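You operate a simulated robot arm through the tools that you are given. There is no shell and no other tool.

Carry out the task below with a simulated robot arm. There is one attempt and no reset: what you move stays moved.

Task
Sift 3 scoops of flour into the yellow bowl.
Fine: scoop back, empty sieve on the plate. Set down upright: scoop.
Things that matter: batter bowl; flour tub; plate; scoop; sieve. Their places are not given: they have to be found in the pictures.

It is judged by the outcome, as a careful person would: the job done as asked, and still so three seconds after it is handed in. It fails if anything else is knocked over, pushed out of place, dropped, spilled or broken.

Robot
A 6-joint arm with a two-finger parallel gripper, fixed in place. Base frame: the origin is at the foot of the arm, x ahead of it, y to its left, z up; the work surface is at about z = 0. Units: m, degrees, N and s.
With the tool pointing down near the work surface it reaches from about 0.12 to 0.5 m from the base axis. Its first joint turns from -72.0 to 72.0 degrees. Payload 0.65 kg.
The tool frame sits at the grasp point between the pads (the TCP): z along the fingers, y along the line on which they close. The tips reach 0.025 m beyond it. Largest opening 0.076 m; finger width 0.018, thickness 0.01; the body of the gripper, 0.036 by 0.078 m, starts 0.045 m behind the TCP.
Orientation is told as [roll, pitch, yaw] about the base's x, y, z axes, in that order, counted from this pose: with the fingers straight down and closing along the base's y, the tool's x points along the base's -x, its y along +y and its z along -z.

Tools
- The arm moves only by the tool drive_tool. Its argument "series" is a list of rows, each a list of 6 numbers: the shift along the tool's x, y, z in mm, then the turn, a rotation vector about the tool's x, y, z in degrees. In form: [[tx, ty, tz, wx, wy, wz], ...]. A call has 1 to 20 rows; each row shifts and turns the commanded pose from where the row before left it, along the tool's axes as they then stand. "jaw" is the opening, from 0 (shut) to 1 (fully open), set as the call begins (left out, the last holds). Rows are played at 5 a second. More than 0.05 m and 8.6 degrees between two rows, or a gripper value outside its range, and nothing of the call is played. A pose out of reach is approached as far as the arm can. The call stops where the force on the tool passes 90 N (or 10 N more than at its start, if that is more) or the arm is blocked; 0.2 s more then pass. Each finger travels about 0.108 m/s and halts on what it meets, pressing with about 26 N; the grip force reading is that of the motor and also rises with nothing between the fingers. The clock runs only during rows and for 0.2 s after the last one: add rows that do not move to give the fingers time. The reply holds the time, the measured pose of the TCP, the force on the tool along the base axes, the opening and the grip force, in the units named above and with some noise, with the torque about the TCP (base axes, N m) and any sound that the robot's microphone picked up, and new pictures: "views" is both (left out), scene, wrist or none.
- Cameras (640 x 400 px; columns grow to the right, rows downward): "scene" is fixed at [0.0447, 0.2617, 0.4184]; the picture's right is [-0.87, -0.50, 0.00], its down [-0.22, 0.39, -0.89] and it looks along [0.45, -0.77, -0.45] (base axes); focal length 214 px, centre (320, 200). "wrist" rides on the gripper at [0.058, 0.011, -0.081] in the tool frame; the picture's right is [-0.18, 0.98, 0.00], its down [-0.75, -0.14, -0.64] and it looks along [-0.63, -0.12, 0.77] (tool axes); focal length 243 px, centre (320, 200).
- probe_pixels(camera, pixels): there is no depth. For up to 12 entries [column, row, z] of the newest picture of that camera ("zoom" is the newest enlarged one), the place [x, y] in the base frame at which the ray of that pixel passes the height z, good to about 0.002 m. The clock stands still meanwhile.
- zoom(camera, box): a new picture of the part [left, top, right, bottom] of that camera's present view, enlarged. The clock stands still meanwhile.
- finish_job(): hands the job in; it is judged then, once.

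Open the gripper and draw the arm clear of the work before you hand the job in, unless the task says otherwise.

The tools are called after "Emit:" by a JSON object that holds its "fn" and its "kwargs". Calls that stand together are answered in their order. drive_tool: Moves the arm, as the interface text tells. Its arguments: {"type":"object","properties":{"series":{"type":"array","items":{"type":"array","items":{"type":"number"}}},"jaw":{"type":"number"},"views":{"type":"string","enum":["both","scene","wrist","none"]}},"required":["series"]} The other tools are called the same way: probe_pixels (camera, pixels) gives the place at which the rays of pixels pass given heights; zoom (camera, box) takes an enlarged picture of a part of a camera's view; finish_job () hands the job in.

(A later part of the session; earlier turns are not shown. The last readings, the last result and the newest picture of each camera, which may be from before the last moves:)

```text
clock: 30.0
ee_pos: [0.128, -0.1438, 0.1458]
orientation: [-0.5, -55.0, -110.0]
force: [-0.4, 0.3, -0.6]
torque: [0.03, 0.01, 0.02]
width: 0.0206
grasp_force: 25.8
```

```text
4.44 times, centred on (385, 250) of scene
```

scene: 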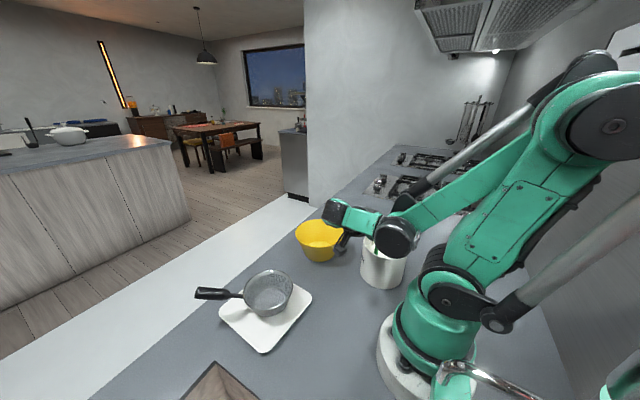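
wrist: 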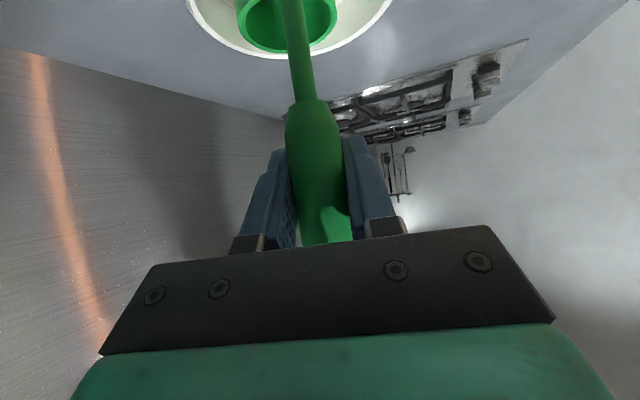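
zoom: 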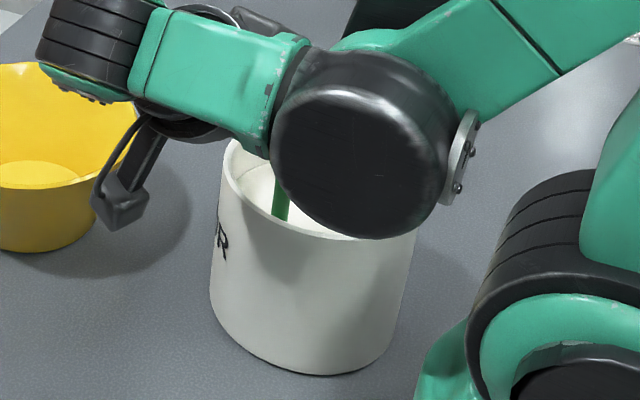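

Rim is now ≈0.067, below the flour level (~0.08). I lift straight up slowly and look whether the cup is filled.

Emit:
{"fn": "drive_tool", "kwargs": {"series": [[-4.1, 0, -2.87, 0, 0, 0], [-4.1, 0, -2.87, 0, 0, 0], [-4.1, 0, -2.87, 0, 0, 0], [-6, 0, -4.2, 0, 0, 0], [-6, 0, -4.2, 0, 0, 0], [-8.2, 0, -5.75, 0, 0, 0], [-8.2, 0, -5.75, 0, 0, 0], [-8.2, 0, -5.75, 0, 0, 0], [-8.2, 0, -5.75, 0, 0, 0], [-8.2, 0, -5.75, 0, 0, 0], [-8.2, 0, -5.75, 0, 0, 0], [0, 0, 0, 0, 0, 0]], "views": "both"}}

Emit:
{"fn": "zoom", "kwargs": {"camera": "scene", "box": [350, 195, 420, 295]}}

Emit:
{"fn": "zoom", "kwargs": {"camera": "wrist", "box": [180, 0, 400, 110]}}

```text
clock: 32.6
ee_pos: [0.1288, -0.144, 0.2357]
orientation: [-0.3, -55.1, -110.0]
force: [-0.7, -0.1, -0.8]
torque: [-0.01, -0.04, 0.01]
width: 0.0204
grasp_force: 26.1
```

scene: 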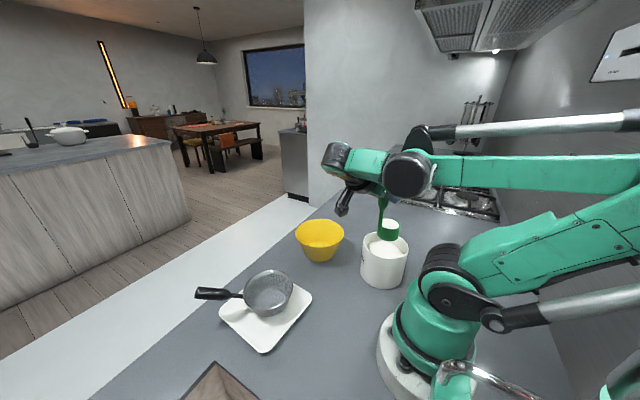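
wrist: 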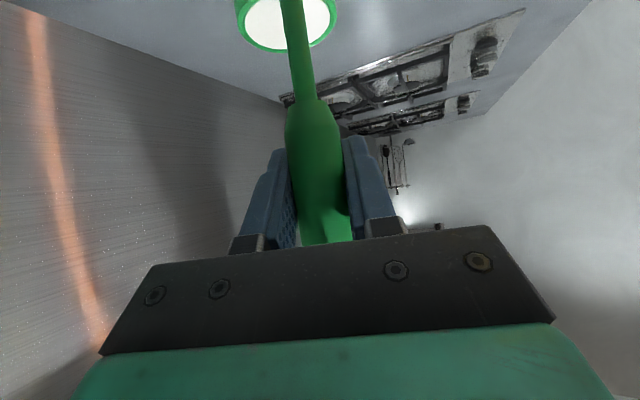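

```text
4.00 times, centred on (385, 245) of scene
```

zoom: 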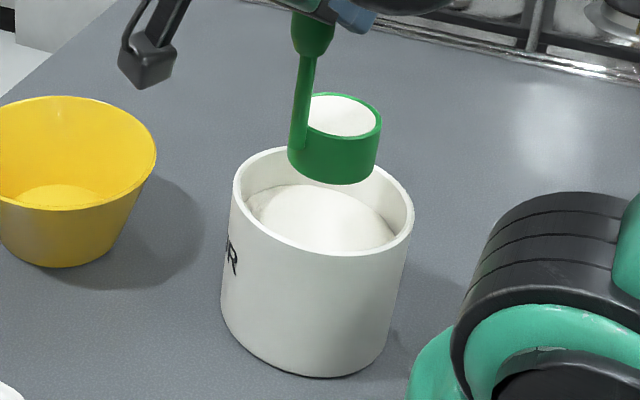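

```text
2.91 times, centred on (290, 55) of wrist
```

zoom: 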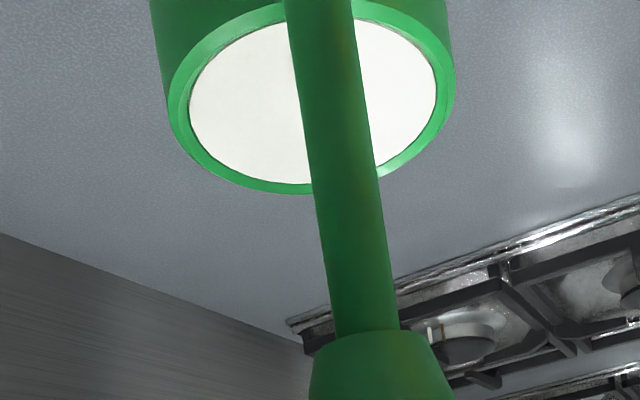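

The scoop came up level-full of flour (zoom shows a flat white disc in the cup). I carry it upright in slow steps toward the sieve, yawing +35° on the way, at constant height (cup bottom ≈0.125).

Emit:
{"fn": "drive_tool", "kwargs": {"series": [[7.7, 3.8, -10.99, -2.05, 0, -1.435], [7.6, 4.38, -10.84, -2.05, 0, -1.435], [7.48, 4.95, -10.67, -2.05, 0, -1.435], [7.35, 5.52, -10.49, -2.05, 0, -1.435], [7.21, 6.08, -10.29, -2.05, 0, -1.435], [7.05, 6.61, -10.06, -2.05, 0, -1.435], [6.88, 7.14, -9.81, -2.05, 0, -1.435], [6.69, 7.66, -9.54, -2.05, 0, -1.435], [6.49, 8.16, -9.26, -2.05, 0, -1.435], [6.28, 8.65, -8.96, -2.05, 0, -1.435], [6.06, 9.12, -8.65, -2.05, 0, -1.435], [5.83, 9.57, -8.31, -2.05, 0, -1.435], [5.58, 10.0, -7.96, -2.05, 0, -1.435], [5.33, 10.41, -7.6, -2.05, 0, -1.435], [5.06, 10.81, -7.22, 0, 0, 0], [5.06, 10.81, -7.22, 0, 0, 0], [5.06, 10.81, -7.22, 0, 0, 0], [5.06, 10.81, -7.22, 0, 0, 0], [5.06, 10.81, -7.22, 0, 0, 0], [5.06, 10.81, -7.22, 0, 0, 0]], "views": "both"}}

```text
clock: 36.8
ee_pos: [0.2922, 0.0826, 0.2363]
orientation: [-0.3, -55.1, -74.8]
force: [-0.4, 0.0, -1.4]
torque: [0.03, -0.02, -0.02]
width: 0.0206
grasp_force: 25.7
```

scene: 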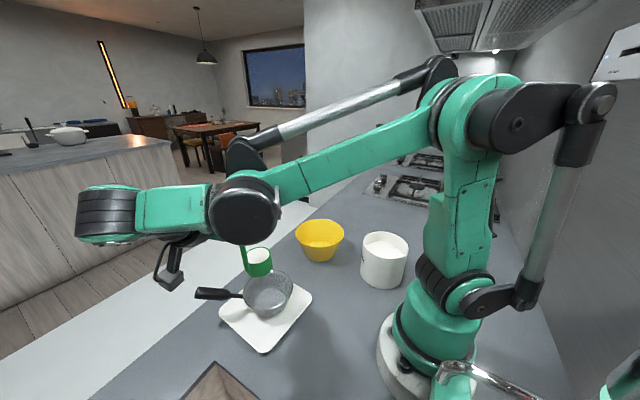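
wrist: 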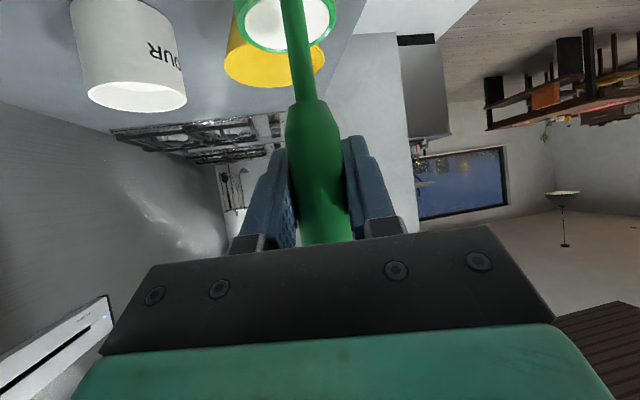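

Arrived at (0.292,0.083,0.236) with the cup still full. I zoom on the cup and sieve to check alignment and the handle clearance.

Emit:
{"fn": "zoom", "kwargs": {"camera": "scene", "box": [190, 225, 320, 355]}}

```text
3.08 times, centred on (255, 290) of scene
```

zoom: 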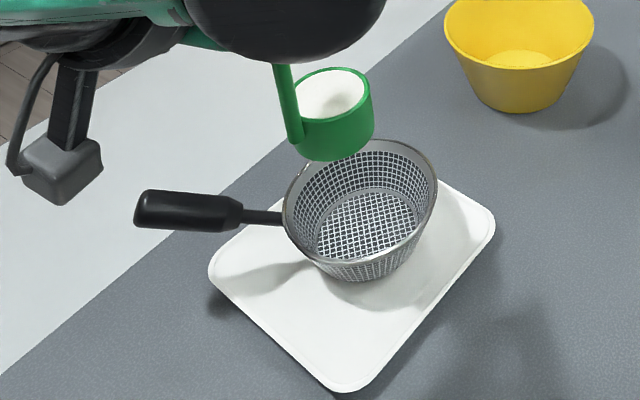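

I probe the cup rim centre at z≈0.157 and the sieve rim at z≈0.05 for comparison.

Emit:
{"fn": "probe_pixels", "kwargs": {"camera": "zoom", "pixels": [[334, 95, 0.157], [296, 95, 0.157], [373, 97, 0.157], [283, 215, 0.05], [438, 185, 0.05], [360, 270, 0.05], [372, 139, 0.05], [360, 203, 0.05], [140, 210, 0.08], [240, 215, 0.06]]}}

```text
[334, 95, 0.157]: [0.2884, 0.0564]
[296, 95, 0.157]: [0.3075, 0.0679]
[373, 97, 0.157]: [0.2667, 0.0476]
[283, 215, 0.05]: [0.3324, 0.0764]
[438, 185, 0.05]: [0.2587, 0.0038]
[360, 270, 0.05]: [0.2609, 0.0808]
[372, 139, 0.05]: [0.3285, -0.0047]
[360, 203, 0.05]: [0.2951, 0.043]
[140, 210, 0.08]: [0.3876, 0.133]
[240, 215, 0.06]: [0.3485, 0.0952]
```

Cup centre (0.289,0.056) and sieve centre (0.2955,0.040) match the plan. I descend 52 mm so the cup bottom is ~2 cm above the sieve rim.

Emit:
{"fn": "drive_tool", "kwargs": {"series": [[7.1, 0.5, 4.98, 0, 0, 0], [7.1, 0.5, 4.98, 0, 0, 0], [7.1, 0.5, 4.98, 0, 0, 0], [7.1, 0.5, 4.98, 0, 0, 0], [7.1, 0.5, 4.98, 0, 0, 0], [7.1, 0.5, 4.98, 0, 0, 0], [0, 0, 0, 0, 0, 0]], "views": "scene"}}

Emit:
{"fn": "zoom", "kwargs": {"camera": "scene", "box": [190, 225, 320, 355]}}

```text
clock: 38.4
ee_pos: [0.2949, 0.0821, 0.1843]
orientation: [-0.4, -55.0, -74.9]
force: [0.5, -0.6, -0.2]
torque: [-0.04, -0.01, 0.0]
width: 0.0204
grasp_force: 25.8
```

scene: 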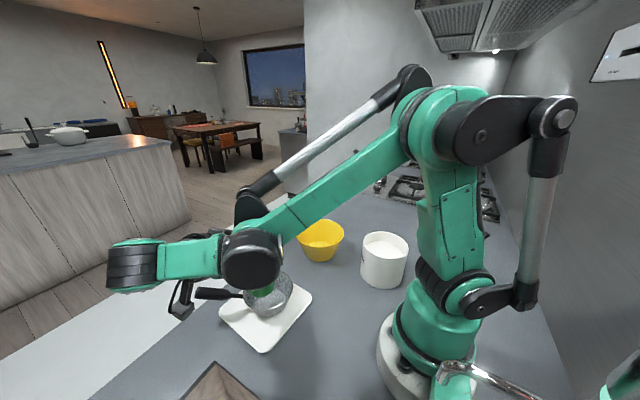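

```text
3.08 times, centred on (255, 290) of scene
```

zoom: 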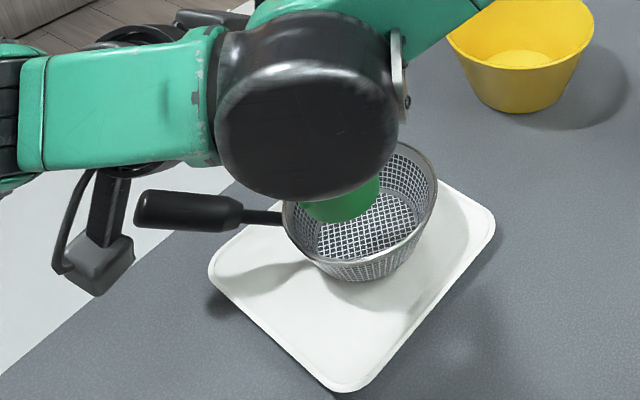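

Everything is in place at (0.295,0.082,0.184). I start the pour: tilting about the cup's lip (which stays over the sieve centre) up to ~60°, yawing the tool plane back as needed.

Emit:
{"fn": "drive_tool", "kwargs": {"series": [[-8.8, 0, 4.2, 0, 6, 0], [-8.77, 0, 4.3, 0, 6, 0], [-9.12, 0.9, 4.54, 1.93, 6, 2.3], [-8.98, 0.35, 4.52, 1.96, 6, 2.9], [-9.12, -0.1, 4.43, 1.64, 6, 3.09], [-9.08, -0.78, 4.35, 1.31, 6, 3.24], [-9.13, -1.36, 4.41, 0.96, 6, 3.36], [-9.12, -1.86, 4.36, 0.61, 6, 3.45], [-9.04, -2.6, 4.23, 0.24, 6, 3.49], [-9.0, -2.92, 4.26, -0.12, 6, 3.5]], "views": "both"}}

Emit:
{"fn": "zoom", "kwargs": {"camera": "scene", "box": [190, 225, 320, 355]}}

```text
clock: 40.6
ee_pos: [0.2953, -0.0093, 0.1851]
orientation: [-0.2, 5.0, -102.5]
force: [0.1, 0.8, -1.2]
torque: [-0.03, -0.01, 0.01]
width: 0.0204
grasp_force: 26.2
```

scene: 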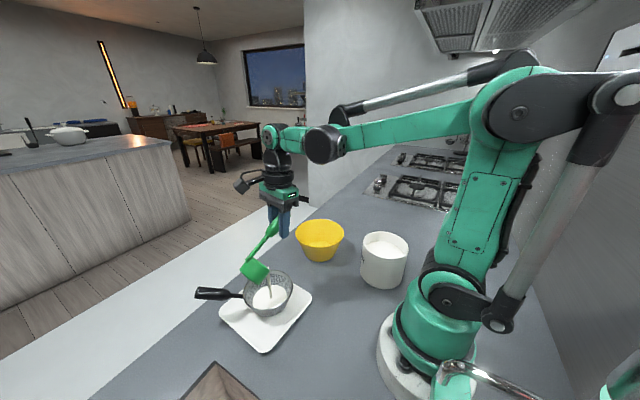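
wrist: 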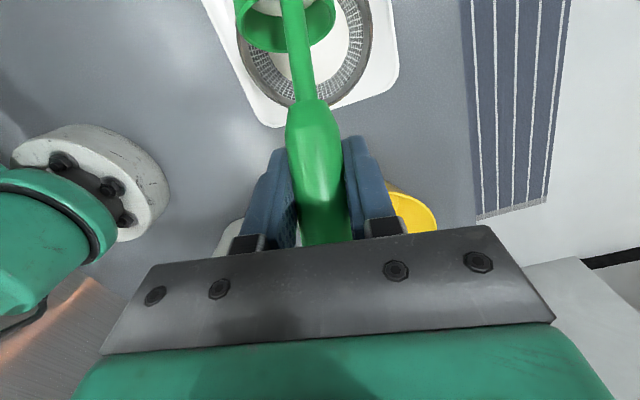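

```text
3.08 times, centred on (255, 290) of scene
```

zoom: 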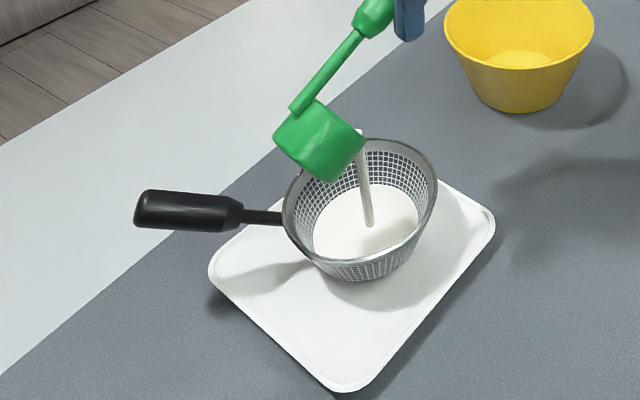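

A stream falls from the lip straight into the sieve, and flour is gathering on the mesh. I continue tilting to ~96°.

Emit:
{"fn": "drive_tool", "kwargs": {"series": [[-9.19, -3.58, 4.31, -0.49, 6, 3.47], [-8.92, -3.44, 4.17, -0.73, 6, 2.91], [-8.99, -1.38, 4.26, -0.34, 6, 0.94], [-8.8, 0, 4.25, 0, 6, 0], [-8.8, 0, 4.25, 0, 6, 0], [-8.8, 0, 4.25, 0, 6, 0], [0, 0, 0, 0, 0, 0]], "views": "both"}}

Emit:
{"fn": "zoom", "kwargs": {"camera": "scene", "box": [190, 225, 320, 355]}}

Emit:
{"fn": "zoom", "kwargs": {"camera": "wrist", "box": [180, 0, 420, 150]}}

```text
clock: 42.2
ee_pos: [0.2742, -0.0473, 0.1448]
orientation: [-0.2, 41.1, -110.1]
force: [-0.2, 1.1, -0.2]
torque: [-0.01, 0.0, 0.02]
width: 0.0203
grasp_force: 25.8
```

scene: 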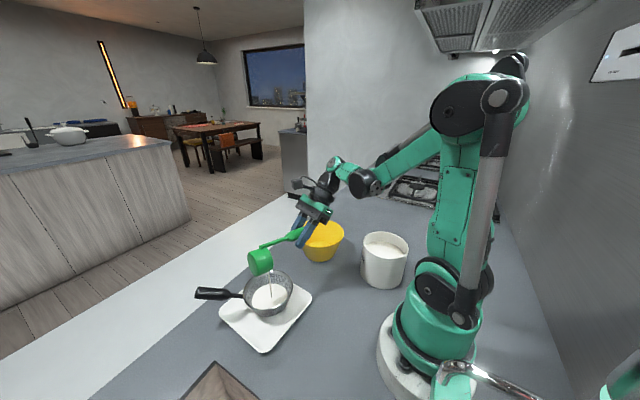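
wrist: 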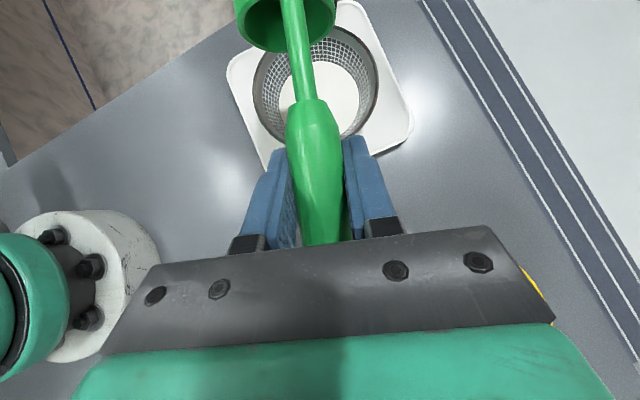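

```text
3.08 times, centred on (255, 290) of scene
```

zoom: 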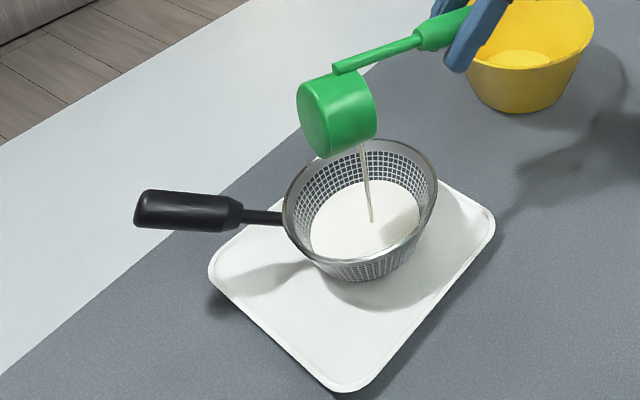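

```text
2.67 times, centred on (300, 75) of wrist
```

zoom: 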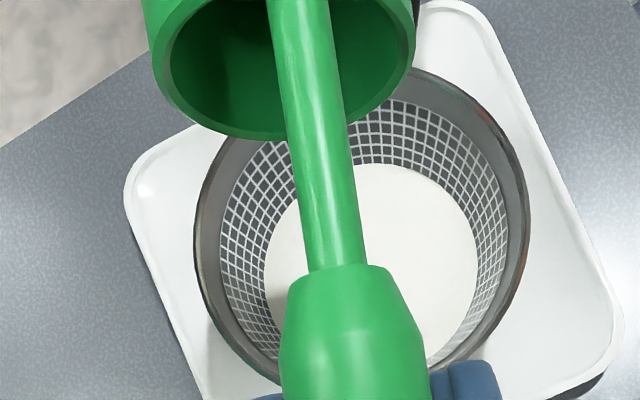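

The cup looks nearly empty with a thin trailing stream into the sieve. I tilt a bit further to ~108° and dwell to let the last flour out.

Emit:
{"fn": "drive_tool", "kwargs": {"series": [[-8.8, 0, 4.25, 0, 6, 0], [-8.8, 0, 4.25, 0, 6, 0], [0, 0, 0, 0, 0, 0], [0, 0, 0, 0, 0, 0], [0, 0, 0, 0, 0, 0], [0, 0, 0, 0, 0, 0]], "views": "both"}}

Emit:
{"fn": "zoom", "kwargs": {"camera": "scene", "box": [190, 225, 320, 355]}}

Emit:
{"fn": "zoom", "kwargs": {"camera": "wrist", "box": [180, 0, 420, 150]}}

```text
clock: 43.6
ee_pos: [0.2721, -0.0532, 0.1266]
orientation: [-0.4, 53.0, -110.3]
force: [-0.9, 0.4, -1.4]
torque: [-0.01, -0.02, 0.03]
width: 0.0205
grasp_force: 26.0
```

scene: 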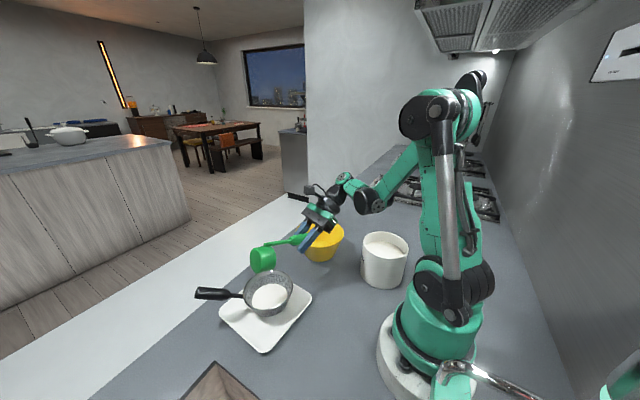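
wrist: 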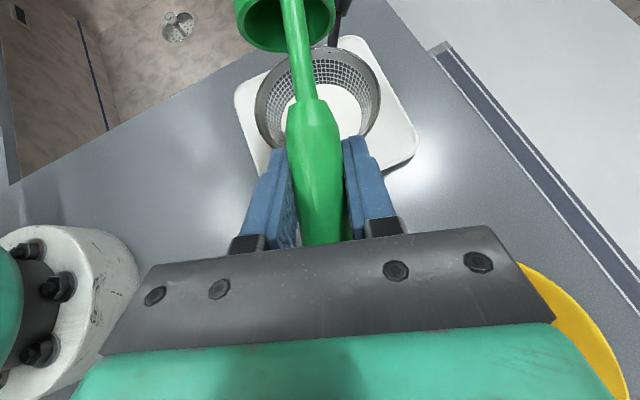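

```text
3.08 times, centred on (255, 290) of scene
```

zoom: 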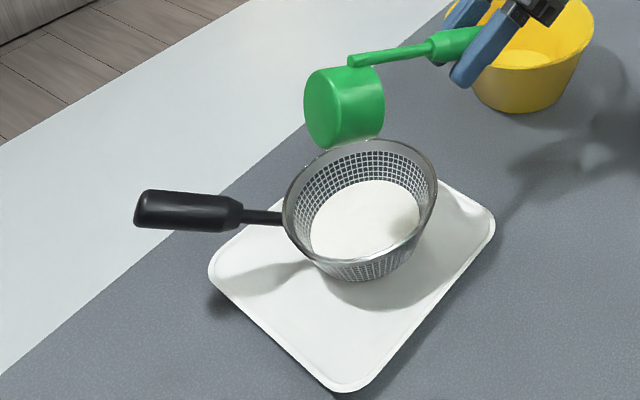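

```text
2.67 times, centred on (300, 75) of wrist
```

zoom: 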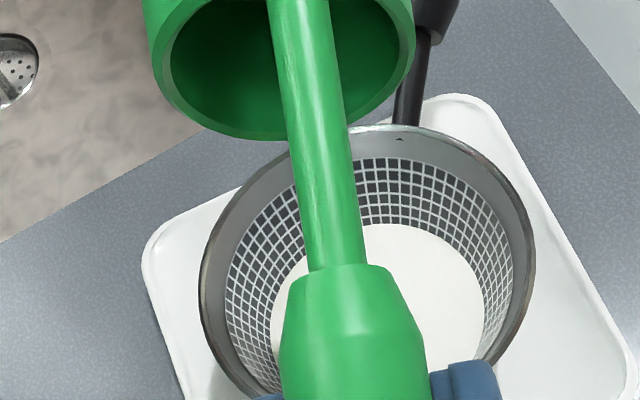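

The stream has stopped and the cup interior is clean green; the sieve holds one scoop of flour with the plate clean. I raise and untilt, travelling back to the tub.

Emit:
{"fn": "drive_tool", "kwargs": {"series": [[11.2, 0, -8.4, 0, -6, 0], [10.2, 0, -9.5, 0, -6, 0], [9.2, 0, -10.6, 0, -6, 0], [8.0, 0, -11.5, 0, -6, 0], [6.8, 0, -12.2, 0, -6, 0], [5.5, 0, -12.9, 0, -6, 0], [-10.1, -8.68, -5.3, 0, -6, 0], [-10.6, -8.68, -4.2, 0, -6, 0], [-11.0, -8.68, -3.1, 0, -6, 0], [-11.3, -8.68, -1.9, 0, -6, 0], [-11.4, -8.68, -0.7, 0, -6, 0], [-11.4, -8.68, 0.5, 0, -6, 0], [-11.3, -8.68, 1.7, 0, -6, 0], [-11.1, -8.68, 2.9, 0, -6, 0], [-10.7, -8.68, 4.0, 0, -6, 0], [-10.3, -8.68, 5.1, 0, -6, 0], [-9.7, -8.68, 6.1, 0, -6, 0], [-9.0, -8.68, 7.1, 0, -6, 0], [0, 0, 0, 0, 0, 0]], "views": "both"}}

Emit:
{"fn": "zoom", "kwargs": {"camera": "scene", "box": [330, 190, 430, 300]}}

Emit:
{"fn": "zoom", "kwargs": {"camera": "scene", "box": [190, 250, 320, 360]}}

```text
clock: 47.6
ee_pos: [0.1281, -0.1429, 0.2366]
orientation: [-0.2, -55.2, -109.8]
force: [-0.1, -1.1, -0.5]
torque: [0.02, 0.05, -0.02]
width: 0.0205
grasp_force: 25.8
```

scene: 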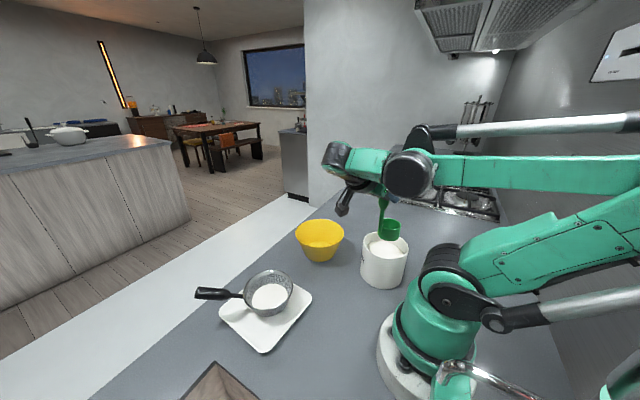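
wrist: 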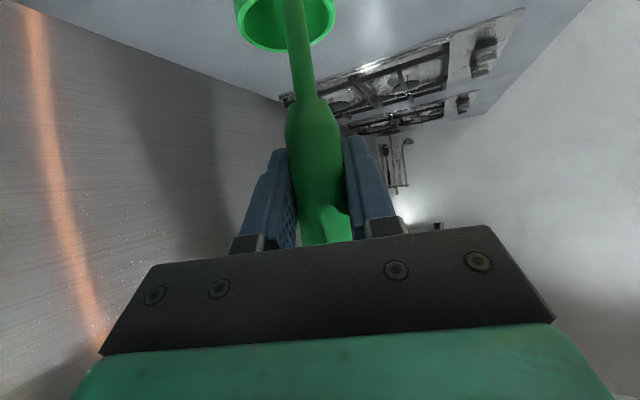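

```text
3.64 times, centred on (380, 245) of scene
```

zoom: 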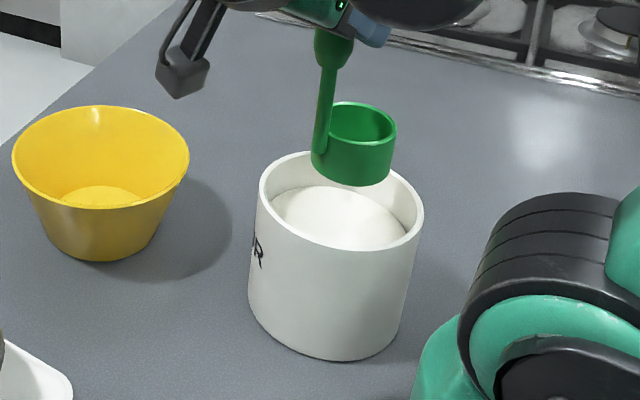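

```text
3.64 times, centred on (255, 305) of scene
```

zoom: 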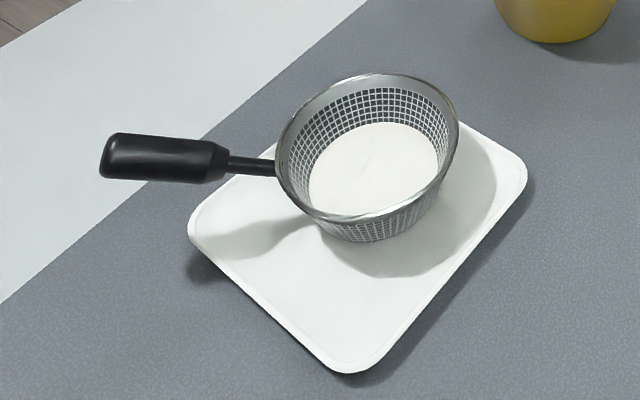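

The first scoop rests in the sieve with a clean plate; the empty cup is back over the tub at (0.128,−0.143). I dip again, going ~9 mm deeper than before since the level dropped.

Emit:
{"fn": "drive_tool", "kwargs": {"series": [[8.2, 0, 5.75, 0, 0, 0], [8.2, 0, 5.75, 0, 0, 0], [8.2, 0, 5.75, 0, 0, 0], [8.2, 0, 5.75, 0, 0, 0], [8.2, 0, 5.75, 0, 0, 0], [5.1, 0, 3.6, 0, 0, 0], [5.1, 0, 3.6, 0, 0, 0], [5.1, 0, 3.6, 0, 0, 0], [5.1, 0, 3.6, 0, 0, 0], [5.1, 0, 3.6, 0, 0, 0], [5.1, 0, 3.6, 0, 0, 0], [5.1, 0, 3.6, 0, 0, 0], [5.1, 0, 3.6, 0, 0, 0], [0, 0, 0, 0, 0, 0]], "views": "scene"}}

```text
clock: 50.6
ee_pos: [0.1279, -0.1437, 0.1361]
orientation: [-0.3, -55.2, -109.8]
force: [0.1, 0.3, -1.1]
torque: [0.0, -0.03, 0.0]
width: 0.0206
grasp_force: 25.6
```

scene: 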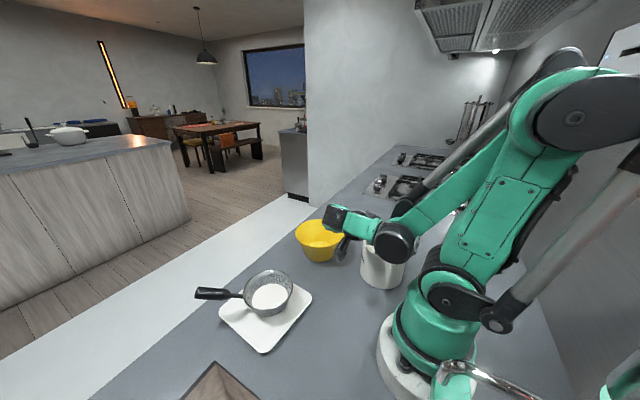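

The cup is at the planned depth (TCP z 0.136, no force). I lift it straight up slowly back to z≈0.236.

Emit:
{"fn": "drive_tool", "kwargs": {"series": [[-4.1, 0, -2.87, 0, 0, 0], [-4.1, 0, -2.87, 0, 0, 0], [-4.1, 0, -2.87, 0, 0, 0], [-4.1, 0, -2.87, 0, 0, 0], [-4.1, 0, -2.87, 0, 0, 0], [-6.15, 0, -4.31, 0, 0, 0], [-6.15, 0, -4.31, 0, 0, 0], [-8.2, 0, -5.75, 0, 0, 0], [-8.2, 0, -5.75, 0, 0, 0], [-8.2, 0, -5.75, 0, 0, 0], [-8.2, 0, -5.75, 0, 0, 0], [-8.2, 0, -5.75, 0, 0, 0], [-8.2, 0, -5.75, 0, 0, 0], [0, 0, 0, 0, 0, 0]], "views": "both"}}

Emit:
{"fn": "zoom", "kwargs": {"camera": "scene", "box": [330, 190, 430, 300]}}

Emit:
{"fn": "zoom", "kwargs": {"camera": "wrist", "box": [180, 0, 400, 110]}}

```text
clock: 53.6
ee_pos: [0.1281, -0.1432, 0.2365]
orientation: [-0.4, -55.1, -109.7]
force: [-0.2, 0.2, -0.8]
torque: [0.01, -0.02, -0.01]
width: 0.0206
grasp_force: 25.8
```

scene: 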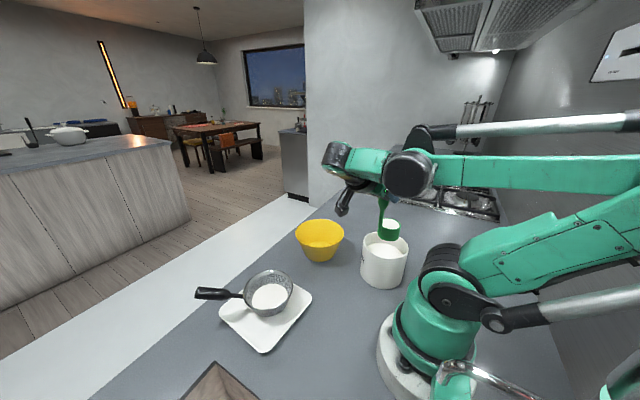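
wrist: 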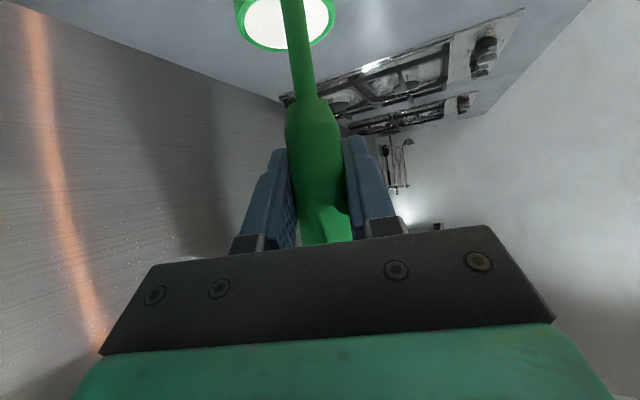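

```text
3.64 times, centred on (380, 245) of scene
```

zoom: 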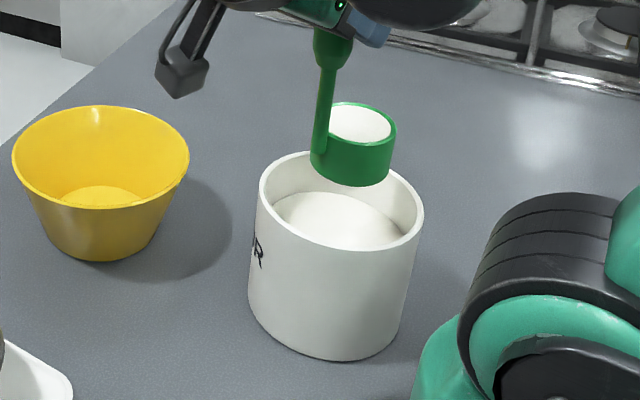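

```text
2.91 times, centred on (290, 55) of wrist
```

zoom: 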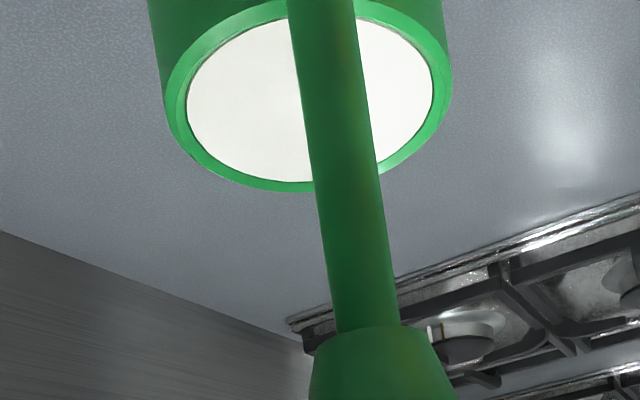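

The cup is full again. I repeat the same slow carry to above the sieve.

Emit:
{"fn": "drive_tool", "kwargs": {"series": [[7.7, 3.8, -10.99, -2.05, 0, -1.435], [7.6, 4.38, -10.84, -2.05, 0, -1.435], [7.48, 4.95, -10.67, -2.05, 0, -1.435], [7.35, 5.52, -10.49, -2.05, 0, -1.435], [7.21, 6.08, -10.29, -2.05, 0, -1.435], [7.05, 6.61, -10.06, -2.05, 0, -1.435], [6.88, 7.14, -9.81, -2.05, 0, -1.435], [6.69, 7.66, -9.54, -2.05, 0, -1.435], [6.49, 8.16, -9.26, -2.05, 0, -1.435], [6.28, 8.65, -8.96, -2.05, 0, -1.435], [6.06, 9.12, -8.65, -2.05, 0, -1.435], [5.83, 9.57, -8.31, -2.05, 0, -1.435], [5.58, 10.0, -7.96, -2.05, 0, -1.435], [5.33, 10.41, -7.6, -2.05, 0, -1.435], [5.06, 10.81, -7.22, 0, 0, 0], [5.06, 10.81, -7.22, 0, 0, 0], [5.06, 10.81, -7.22, 0, 0, 0], [5.06, 10.81, -7.22, 0, 0, 0], [5.06, 10.81, -7.22, 0, 0, 0], [5.06, 10.81, -7.22, 0, 0, 0]], "views": "scene"}}

Emit:
{"fn": "zoom", "kwargs": {"camera": "scene", "box": [190, 225, 320, 355]}}

```text
clock: 57.8
ee_pos: [0.2916, 0.083, 0.2367]
orientation: [-0.4, -54.9, -74.7]
force: [0.7, 0.5, -0.2]
torque: [-0.01, -0.02, 0.04]
width: 0.0203
grasp_force: 26.3
```

scene: 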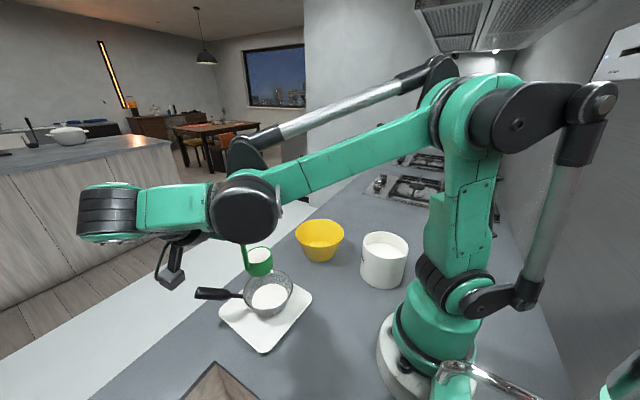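

```text
3.08 times, centred on (255, 290) of scene
```

zoom: 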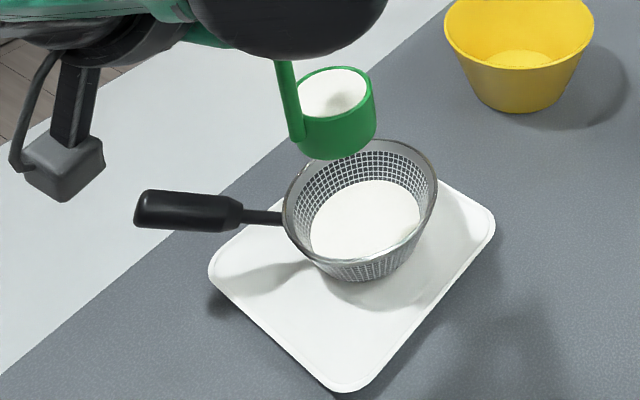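

Same position as before (0.292,0.083,0.237). I descend 52 mm and begin tilting about the lip, as in the first pour.

Emit:
{"fn": "drive_tool", "kwargs": {"series": [[7.1, 0.5, 4.98, 0, 0, 0], [7.1, 0.5, 4.98, 0, 0, 0], [7.1, 0.5, 4.98, 0, 0, 0], [7.1, 0.5, 4.98, 0, 0, 0], [7.1, 0.5, 4.98, 0, 0, 0], [7.1, 0.5, 4.98, 0, 0, 0], [0, 0, 0, 0, 0, 0], [-8.8, 0, 4.2, 0, 6, 0], [-8.77, 0, 4.3, 0, 6, 0], [-9.12, 0.9, 4.54, 1.93, 6, 2.3], [-8.98, 0.35, 4.52, 1.96, 6, 2.9], [-9.12, -0.1, 4.43, 1.64, 6, 3.09], [-9.08, -0.78, 4.35, 1.31, 6, 3.24], [-9.13, -1.36, 4.41, 0.96, 6, 3.36], [-9.12, -1.86, 4.36, 0.61, 6, 3.45], [-9.04, -2.6, 4.23, 0.24, 6, 3.49], [-9.0, -2.92, 4.26, -0.12, 6, 3.5]], "views": "scene"}}

Emit:
{"fn": "zoom", "kwargs": {"camera": "scene", "box": [190, 225, 320, 355]}}

```text
clock: 61.4
ee_pos: [0.2964, -0.0093, 0.1859]
orientation: [-0.1, 5.1, -102.6]
force: [-0.1, 0.0, -0.6]
torque: [-0.02, 0.01, -0.03]
width: 0.0204
grasp_force: 25.9
```

scene: 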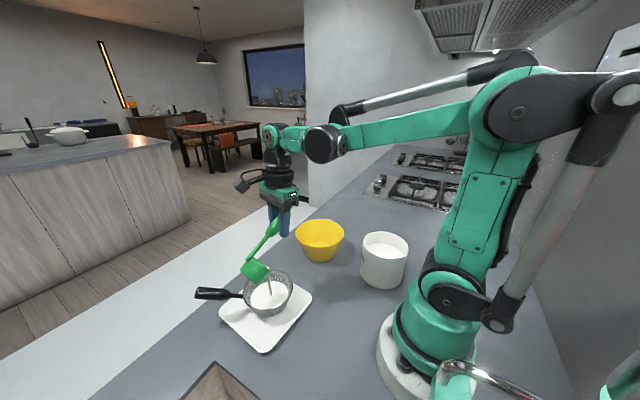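

```text
3.08 times, centred on (255, 290) of scene
```

zoom: 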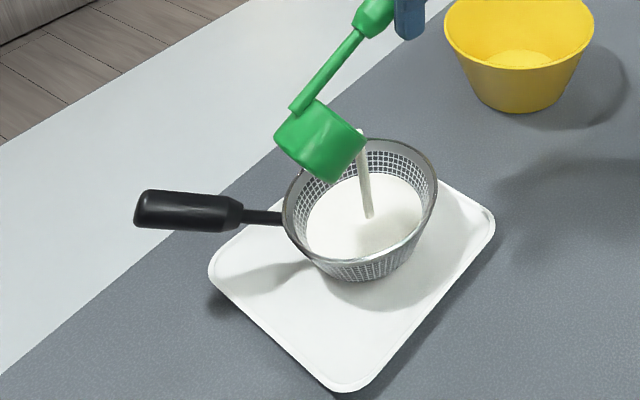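

The second scoop is streaming into the sieve centre. I continue tilting to ~108° and dwell.

Emit:
{"fn": "drive_tool", "kwargs": {"series": [[-9.19, -3.58, 4.31, -0.49, 6, 3.47], [-8.92, -3.44, 4.17, -0.73, 6, 2.91], [-8.99, -1.38, 4.26, -0.34, 6, 0.94], [-8.8, 0, 4.25, 0, 6, 0], [-8.8, 0, 4.25, 0, 6, 0], [-8.8, 0, 4.25, 0, 6, 0], [0, 0, 0, 0, 0, 0], [-8.8, 0, 4.25, 0, 6, 0], [-8.8, 0, 4.25, 0, 6, 0], [0, 0, 0, 0, 0, 0], [0, 0, 0, 0, 0, 0], [0, 0, 0, 0, 0, 0], [0, 0, 0, 0, 0, 0]], "views": "both"}}

Emit:
{"fn": "zoom", "kwargs": {"camera": "scene", "box": [190, 225, 320, 355]}}

Emit:
{"fn": "zoom", "kwargs": {"camera": "wrist", "box": [180, 0, 420, 150]}}

```text
clock: 64.2
ee_pos: [0.2723, -0.0536, 0.1265]
orientation: [-0.4, 52.9, -110.3]
force: [-0.7, -0.2, -0.5]
torque: [-0.06, 0.0, -0.02]
width: 0.0206
grasp_force: 25.7
```

scene: 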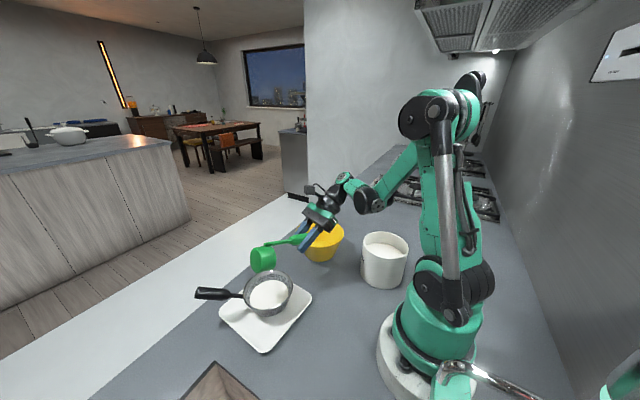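
wrist: 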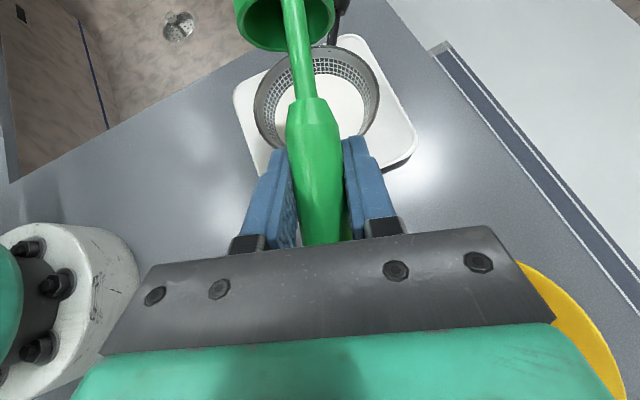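

```text
3.08 times, centred on (255, 290) of scene
```

zoom: 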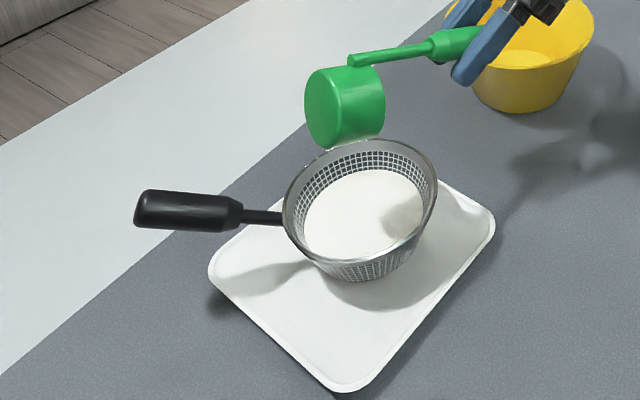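

```text
2.67 times, centred on (300, 75) of wrist
```

zoom: 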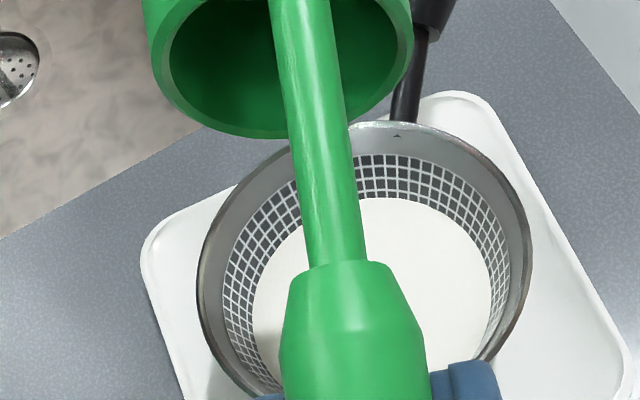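

Second scoop is in, cup empty and plate clean. I return to the tub by the same path.

Emit:
{"fn": "drive_tool", "kwargs": {"series": [[11.2, 0, -8.4, 0, -6, 0], [10.2, 0, -9.5, 0, -6, 0], [9.2, 0, -10.6, 0, -6, 0], [8.0, 0, -11.5, 0, -6, 0], [6.8, 0, -12.2, 0, -6, 0], [5.5, 0, -12.9, 0, -6, 0], [-10.1, -8.68, -5.3, 0, -6, 0], [-10.6, -8.68, -4.2, 0, -6, 0], [-11.0, -8.68, -3.1, 0, -6, 0], [-11.3, -8.68, -1.9, 0, -6, 0], [-11.4, -8.68, -0.7, 0, -6, 0], [-11.4, -8.68, 0.5, 0, -6, 0], [-11.3, -8.68, 1.7, 0, -6, 0], [-11.1, -8.68, 2.9, 0, -6, 0], [-10.7, -8.68, 4.0, 0, -6, 0], [-10.3, -8.68, 5.1, 0, -6, 0], [-9.7, -8.68, 6.1, 0, -6, 0], [-9.0, -8.68, 7.1, 0, -6, 0], [0, 0, 0, 0, 0, 0]], "views": "both"}}

Emit:
{"fn": "zoom", "kwargs": {"camera": "scene", "box": [330, 190, 430, 300]}}

```text
clock: 68.2
ee_pos: [0.1285, -0.1452, 0.2378]
orientation: [-0.4, -55.1, -109.7]
force: [-0.9, 0.7, -0.8]
torque: [0.02, 0.03, 0.01]
width: 0.0204
grasp_force: 26.2
```

scene: 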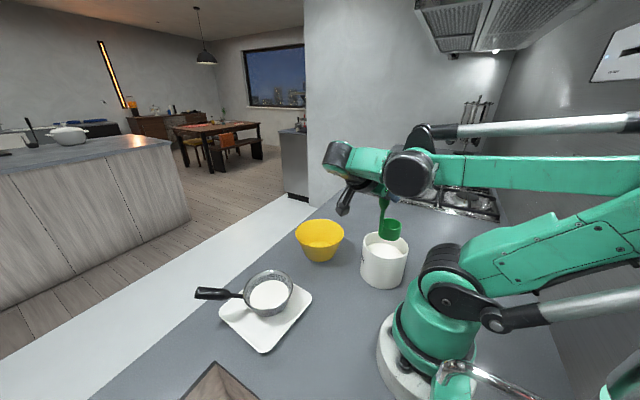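
wrist: 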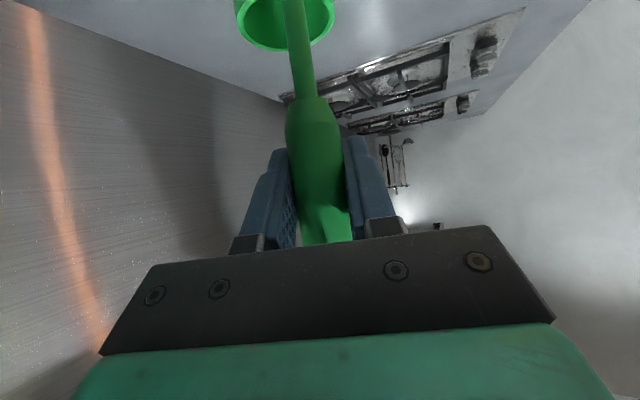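

```text
3.64 times, centred on (380, 245) of scene
```

zoom: 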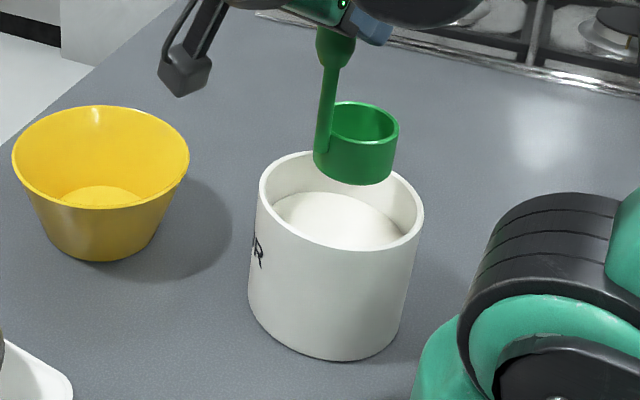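

Back over the tub. Third dip: I lower 105 mm so the rim ends ≈0.054, under the reduced flour level, then pause.

Emit:
{"fn": "drive_tool", "kwargs": {"series": [[8.2, 0, 5.75, 0, 0, 0], [8.2, 0, 5.75, 0, 0, 0], [8.2, 0, 5.75, 0, 0, 0], [8.2, 0, 5.75, 0, 0, 0], [8.2, 0, 5.75, 0, 0, 0], [5, 0, 3.5, 0, 0, 0], [5, 0, 3.5, 0, 0, 0], [5, 0, 3.5, 0, 0, 0], [5, 0, 3.5, 0, 0, 0], [5, 0, 3.5, 0, 0, 0], [5, 0, 3.5, 0, 0, 0], [5, 0, 3.5, 0, 0, 0], [5, 0, 3.5, 0, 0, 0], [5, 0, 3.5, 0, 0, 0], [0, 0, 0, 0, 0, 0]], "views": "scene"}}

```text
clock: 71.4
ee_pos: [0.128, -0.1457, 0.1317]
orientation: [-0.4, -55.2, -109.6]
force: [0.9, -1.0, -0.8]
torque: [0.01, 0.02, -0.01]
width: 0.0206
grasp_force: 26.2
```

scene: 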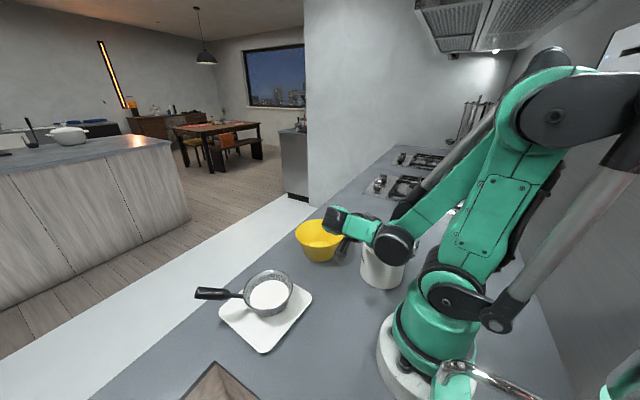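

At depth with no force. I lift straight up 105 mm slowly.

Emit:
{"fn": "drive_tool", "kwargs": {"series": [[-4.1, 0, -2.87, 0, 0, 0], [-4.1, 0, -2.87, 0, 0, 0], [-4.1, 0, -2.87, 0, 0, 0], [-4.1, 0, -2.87, 0, 0, 0], [-4.1, 0, -2.87, 0, 0, 0], [-4.1, 0, -2.87, 0, 0, 0], [-6.15, 0, -4.31, 0, 0, 0], [-6.15, 0, -4.31, 0, 0, 0], [-8.2, 0, -5.75, 0, 0, 0], [-8.2, 0, -5.75, 0, 0, 0], [-8.2, 0, -5.75, 0, 0, 0], [-8.2, 0, -5.75, 0, 0, 0], [-8.2, 0, -5.75, 0, 0, 0], [-8.2, 0, -5.75, 0, 0, 0], [0, 0, 0, 0, 0, 0]], "views": "both"}}

Emit:
{"fn": "zoom", "kwargs": {"camera": "scene", "box": [330, 190, 430, 300]}}

Emit:
{"fn": "zoom", "kwargs": {"camera": "wrist", "box": [180, 0, 400, 110]}}

```text
clock: 74.6
ee_pos: [0.1271, -0.1454, 0.2384]
orientation: [-0.5, -55.0, -109.8]
force: [-0.1, -0.1, -0.9]
torque: [-0.02, 0.04, -0.02]
width: 0.0206
grasp_force: 26.1
```

scene: 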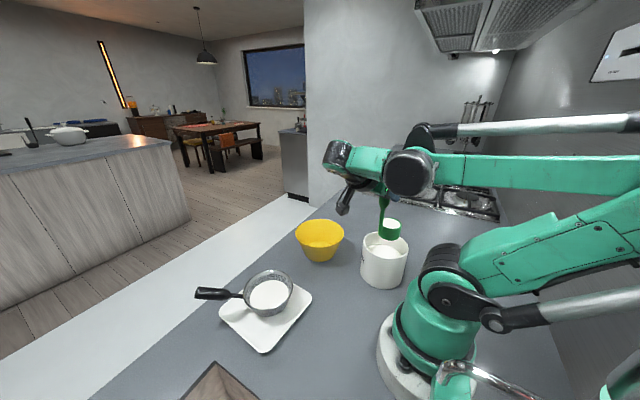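
wrist: 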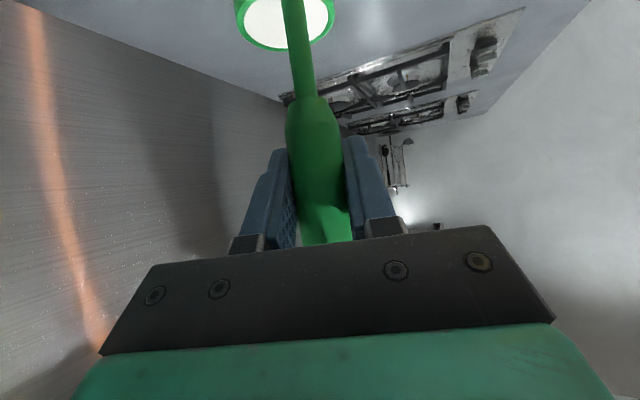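

```text
3.64 times, centred on (380, 245) of scene
```

zoom: 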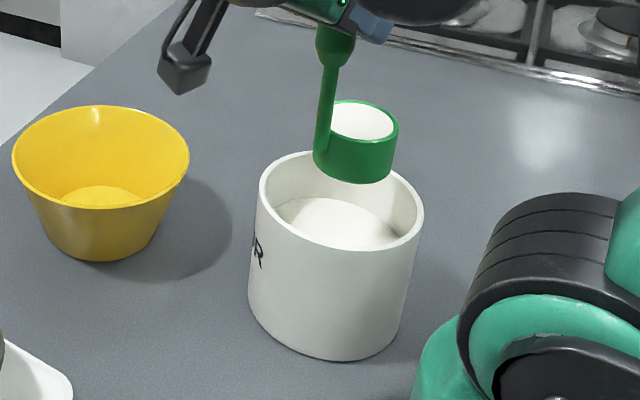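

```text
2.91 times, centred on (290, 55) of wrist
```

zoom: 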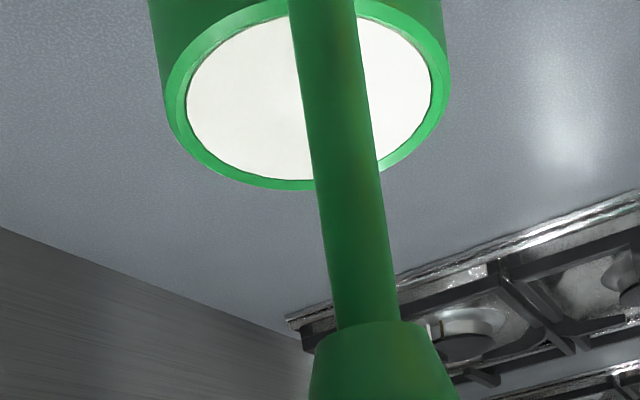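

Third scoop full. I repeat the carry to the sieve.

Emit:
{"fn": "drive_tool", "kwargs": {"series": [[7.7, 3.8, -10.99, -2.05, 0, -1.435], [7.6, 4.38, -10.84, -2.05, 0, -1.435], [7.48, 4.95, -10.67, -2.05, 0, -1.435], [7.35, 5.52, -10.49, -2.05, 0, -1.435], [7.21, 6.08, -10.29, -2.05, 0, -1.435], [7.05, 6.61, -10.06, -2.05, 0, -1.435], [6.88, 7.14, -9.81, -2.05, 0, -1.435], [6.69, 7.66, -9.54, -2.05, 0, -1.435], [6.49, 8.16, -9.26, -2.05, 0, -1.435], [6.28, 8.65, -8.96, -2.05, 0, -1.435], [6.06, 9.12, -8.65, -2.05, 0, -1.435], [5.83, 9.57, -8.31, -2.05, 0, -1.435], [5.58, 10.0, -7.96, -2.05, 0, -1.435], [5.33, 10.41, -7.6, -2.05, 0, -1.435], [5.06, 10.81, -7.22, 0, 0, 0], [5.06, 10.81, -7.22, 0, 0, 0], [5.06, 10.81, -7.22, 0, 0, 0], [5.06, 10.81, -7.22, 0, 0, 0], [5.06, 10.81, -7.22, 0, 0, 0], [5.06, 10.81, -7.22, 0, 0, 0]], "views": "scene"}}

Emit:
{"fn": "zoom", "kwargs": {"camera": "scene", "box": [190, 225, 320, 355]}}

```text
clock: 78.8
ee_pos: [0.2931, 0.0816, 0.2366]
orientation: [-0.6, -54.9, -74.6]
force: [-0.4, 0.4, -0.7]
torque: [-0.04, -0.01, 0.01]
width: 0.0205
grasp_force: 25.9
```

scene: 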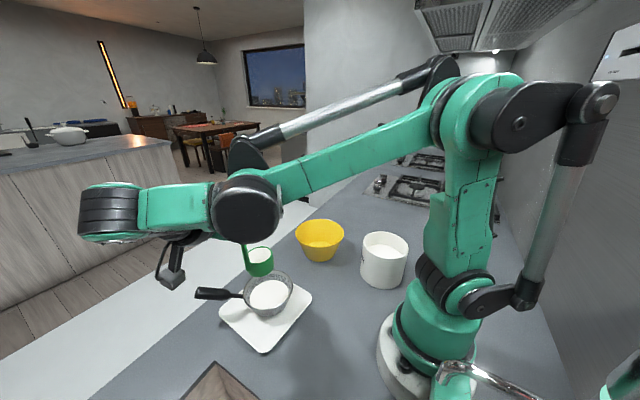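

```text
3.08 times, centred on (255, 290) of scene
```

zoom: 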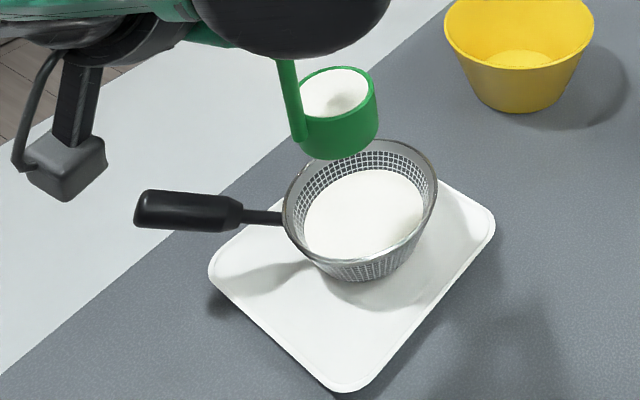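

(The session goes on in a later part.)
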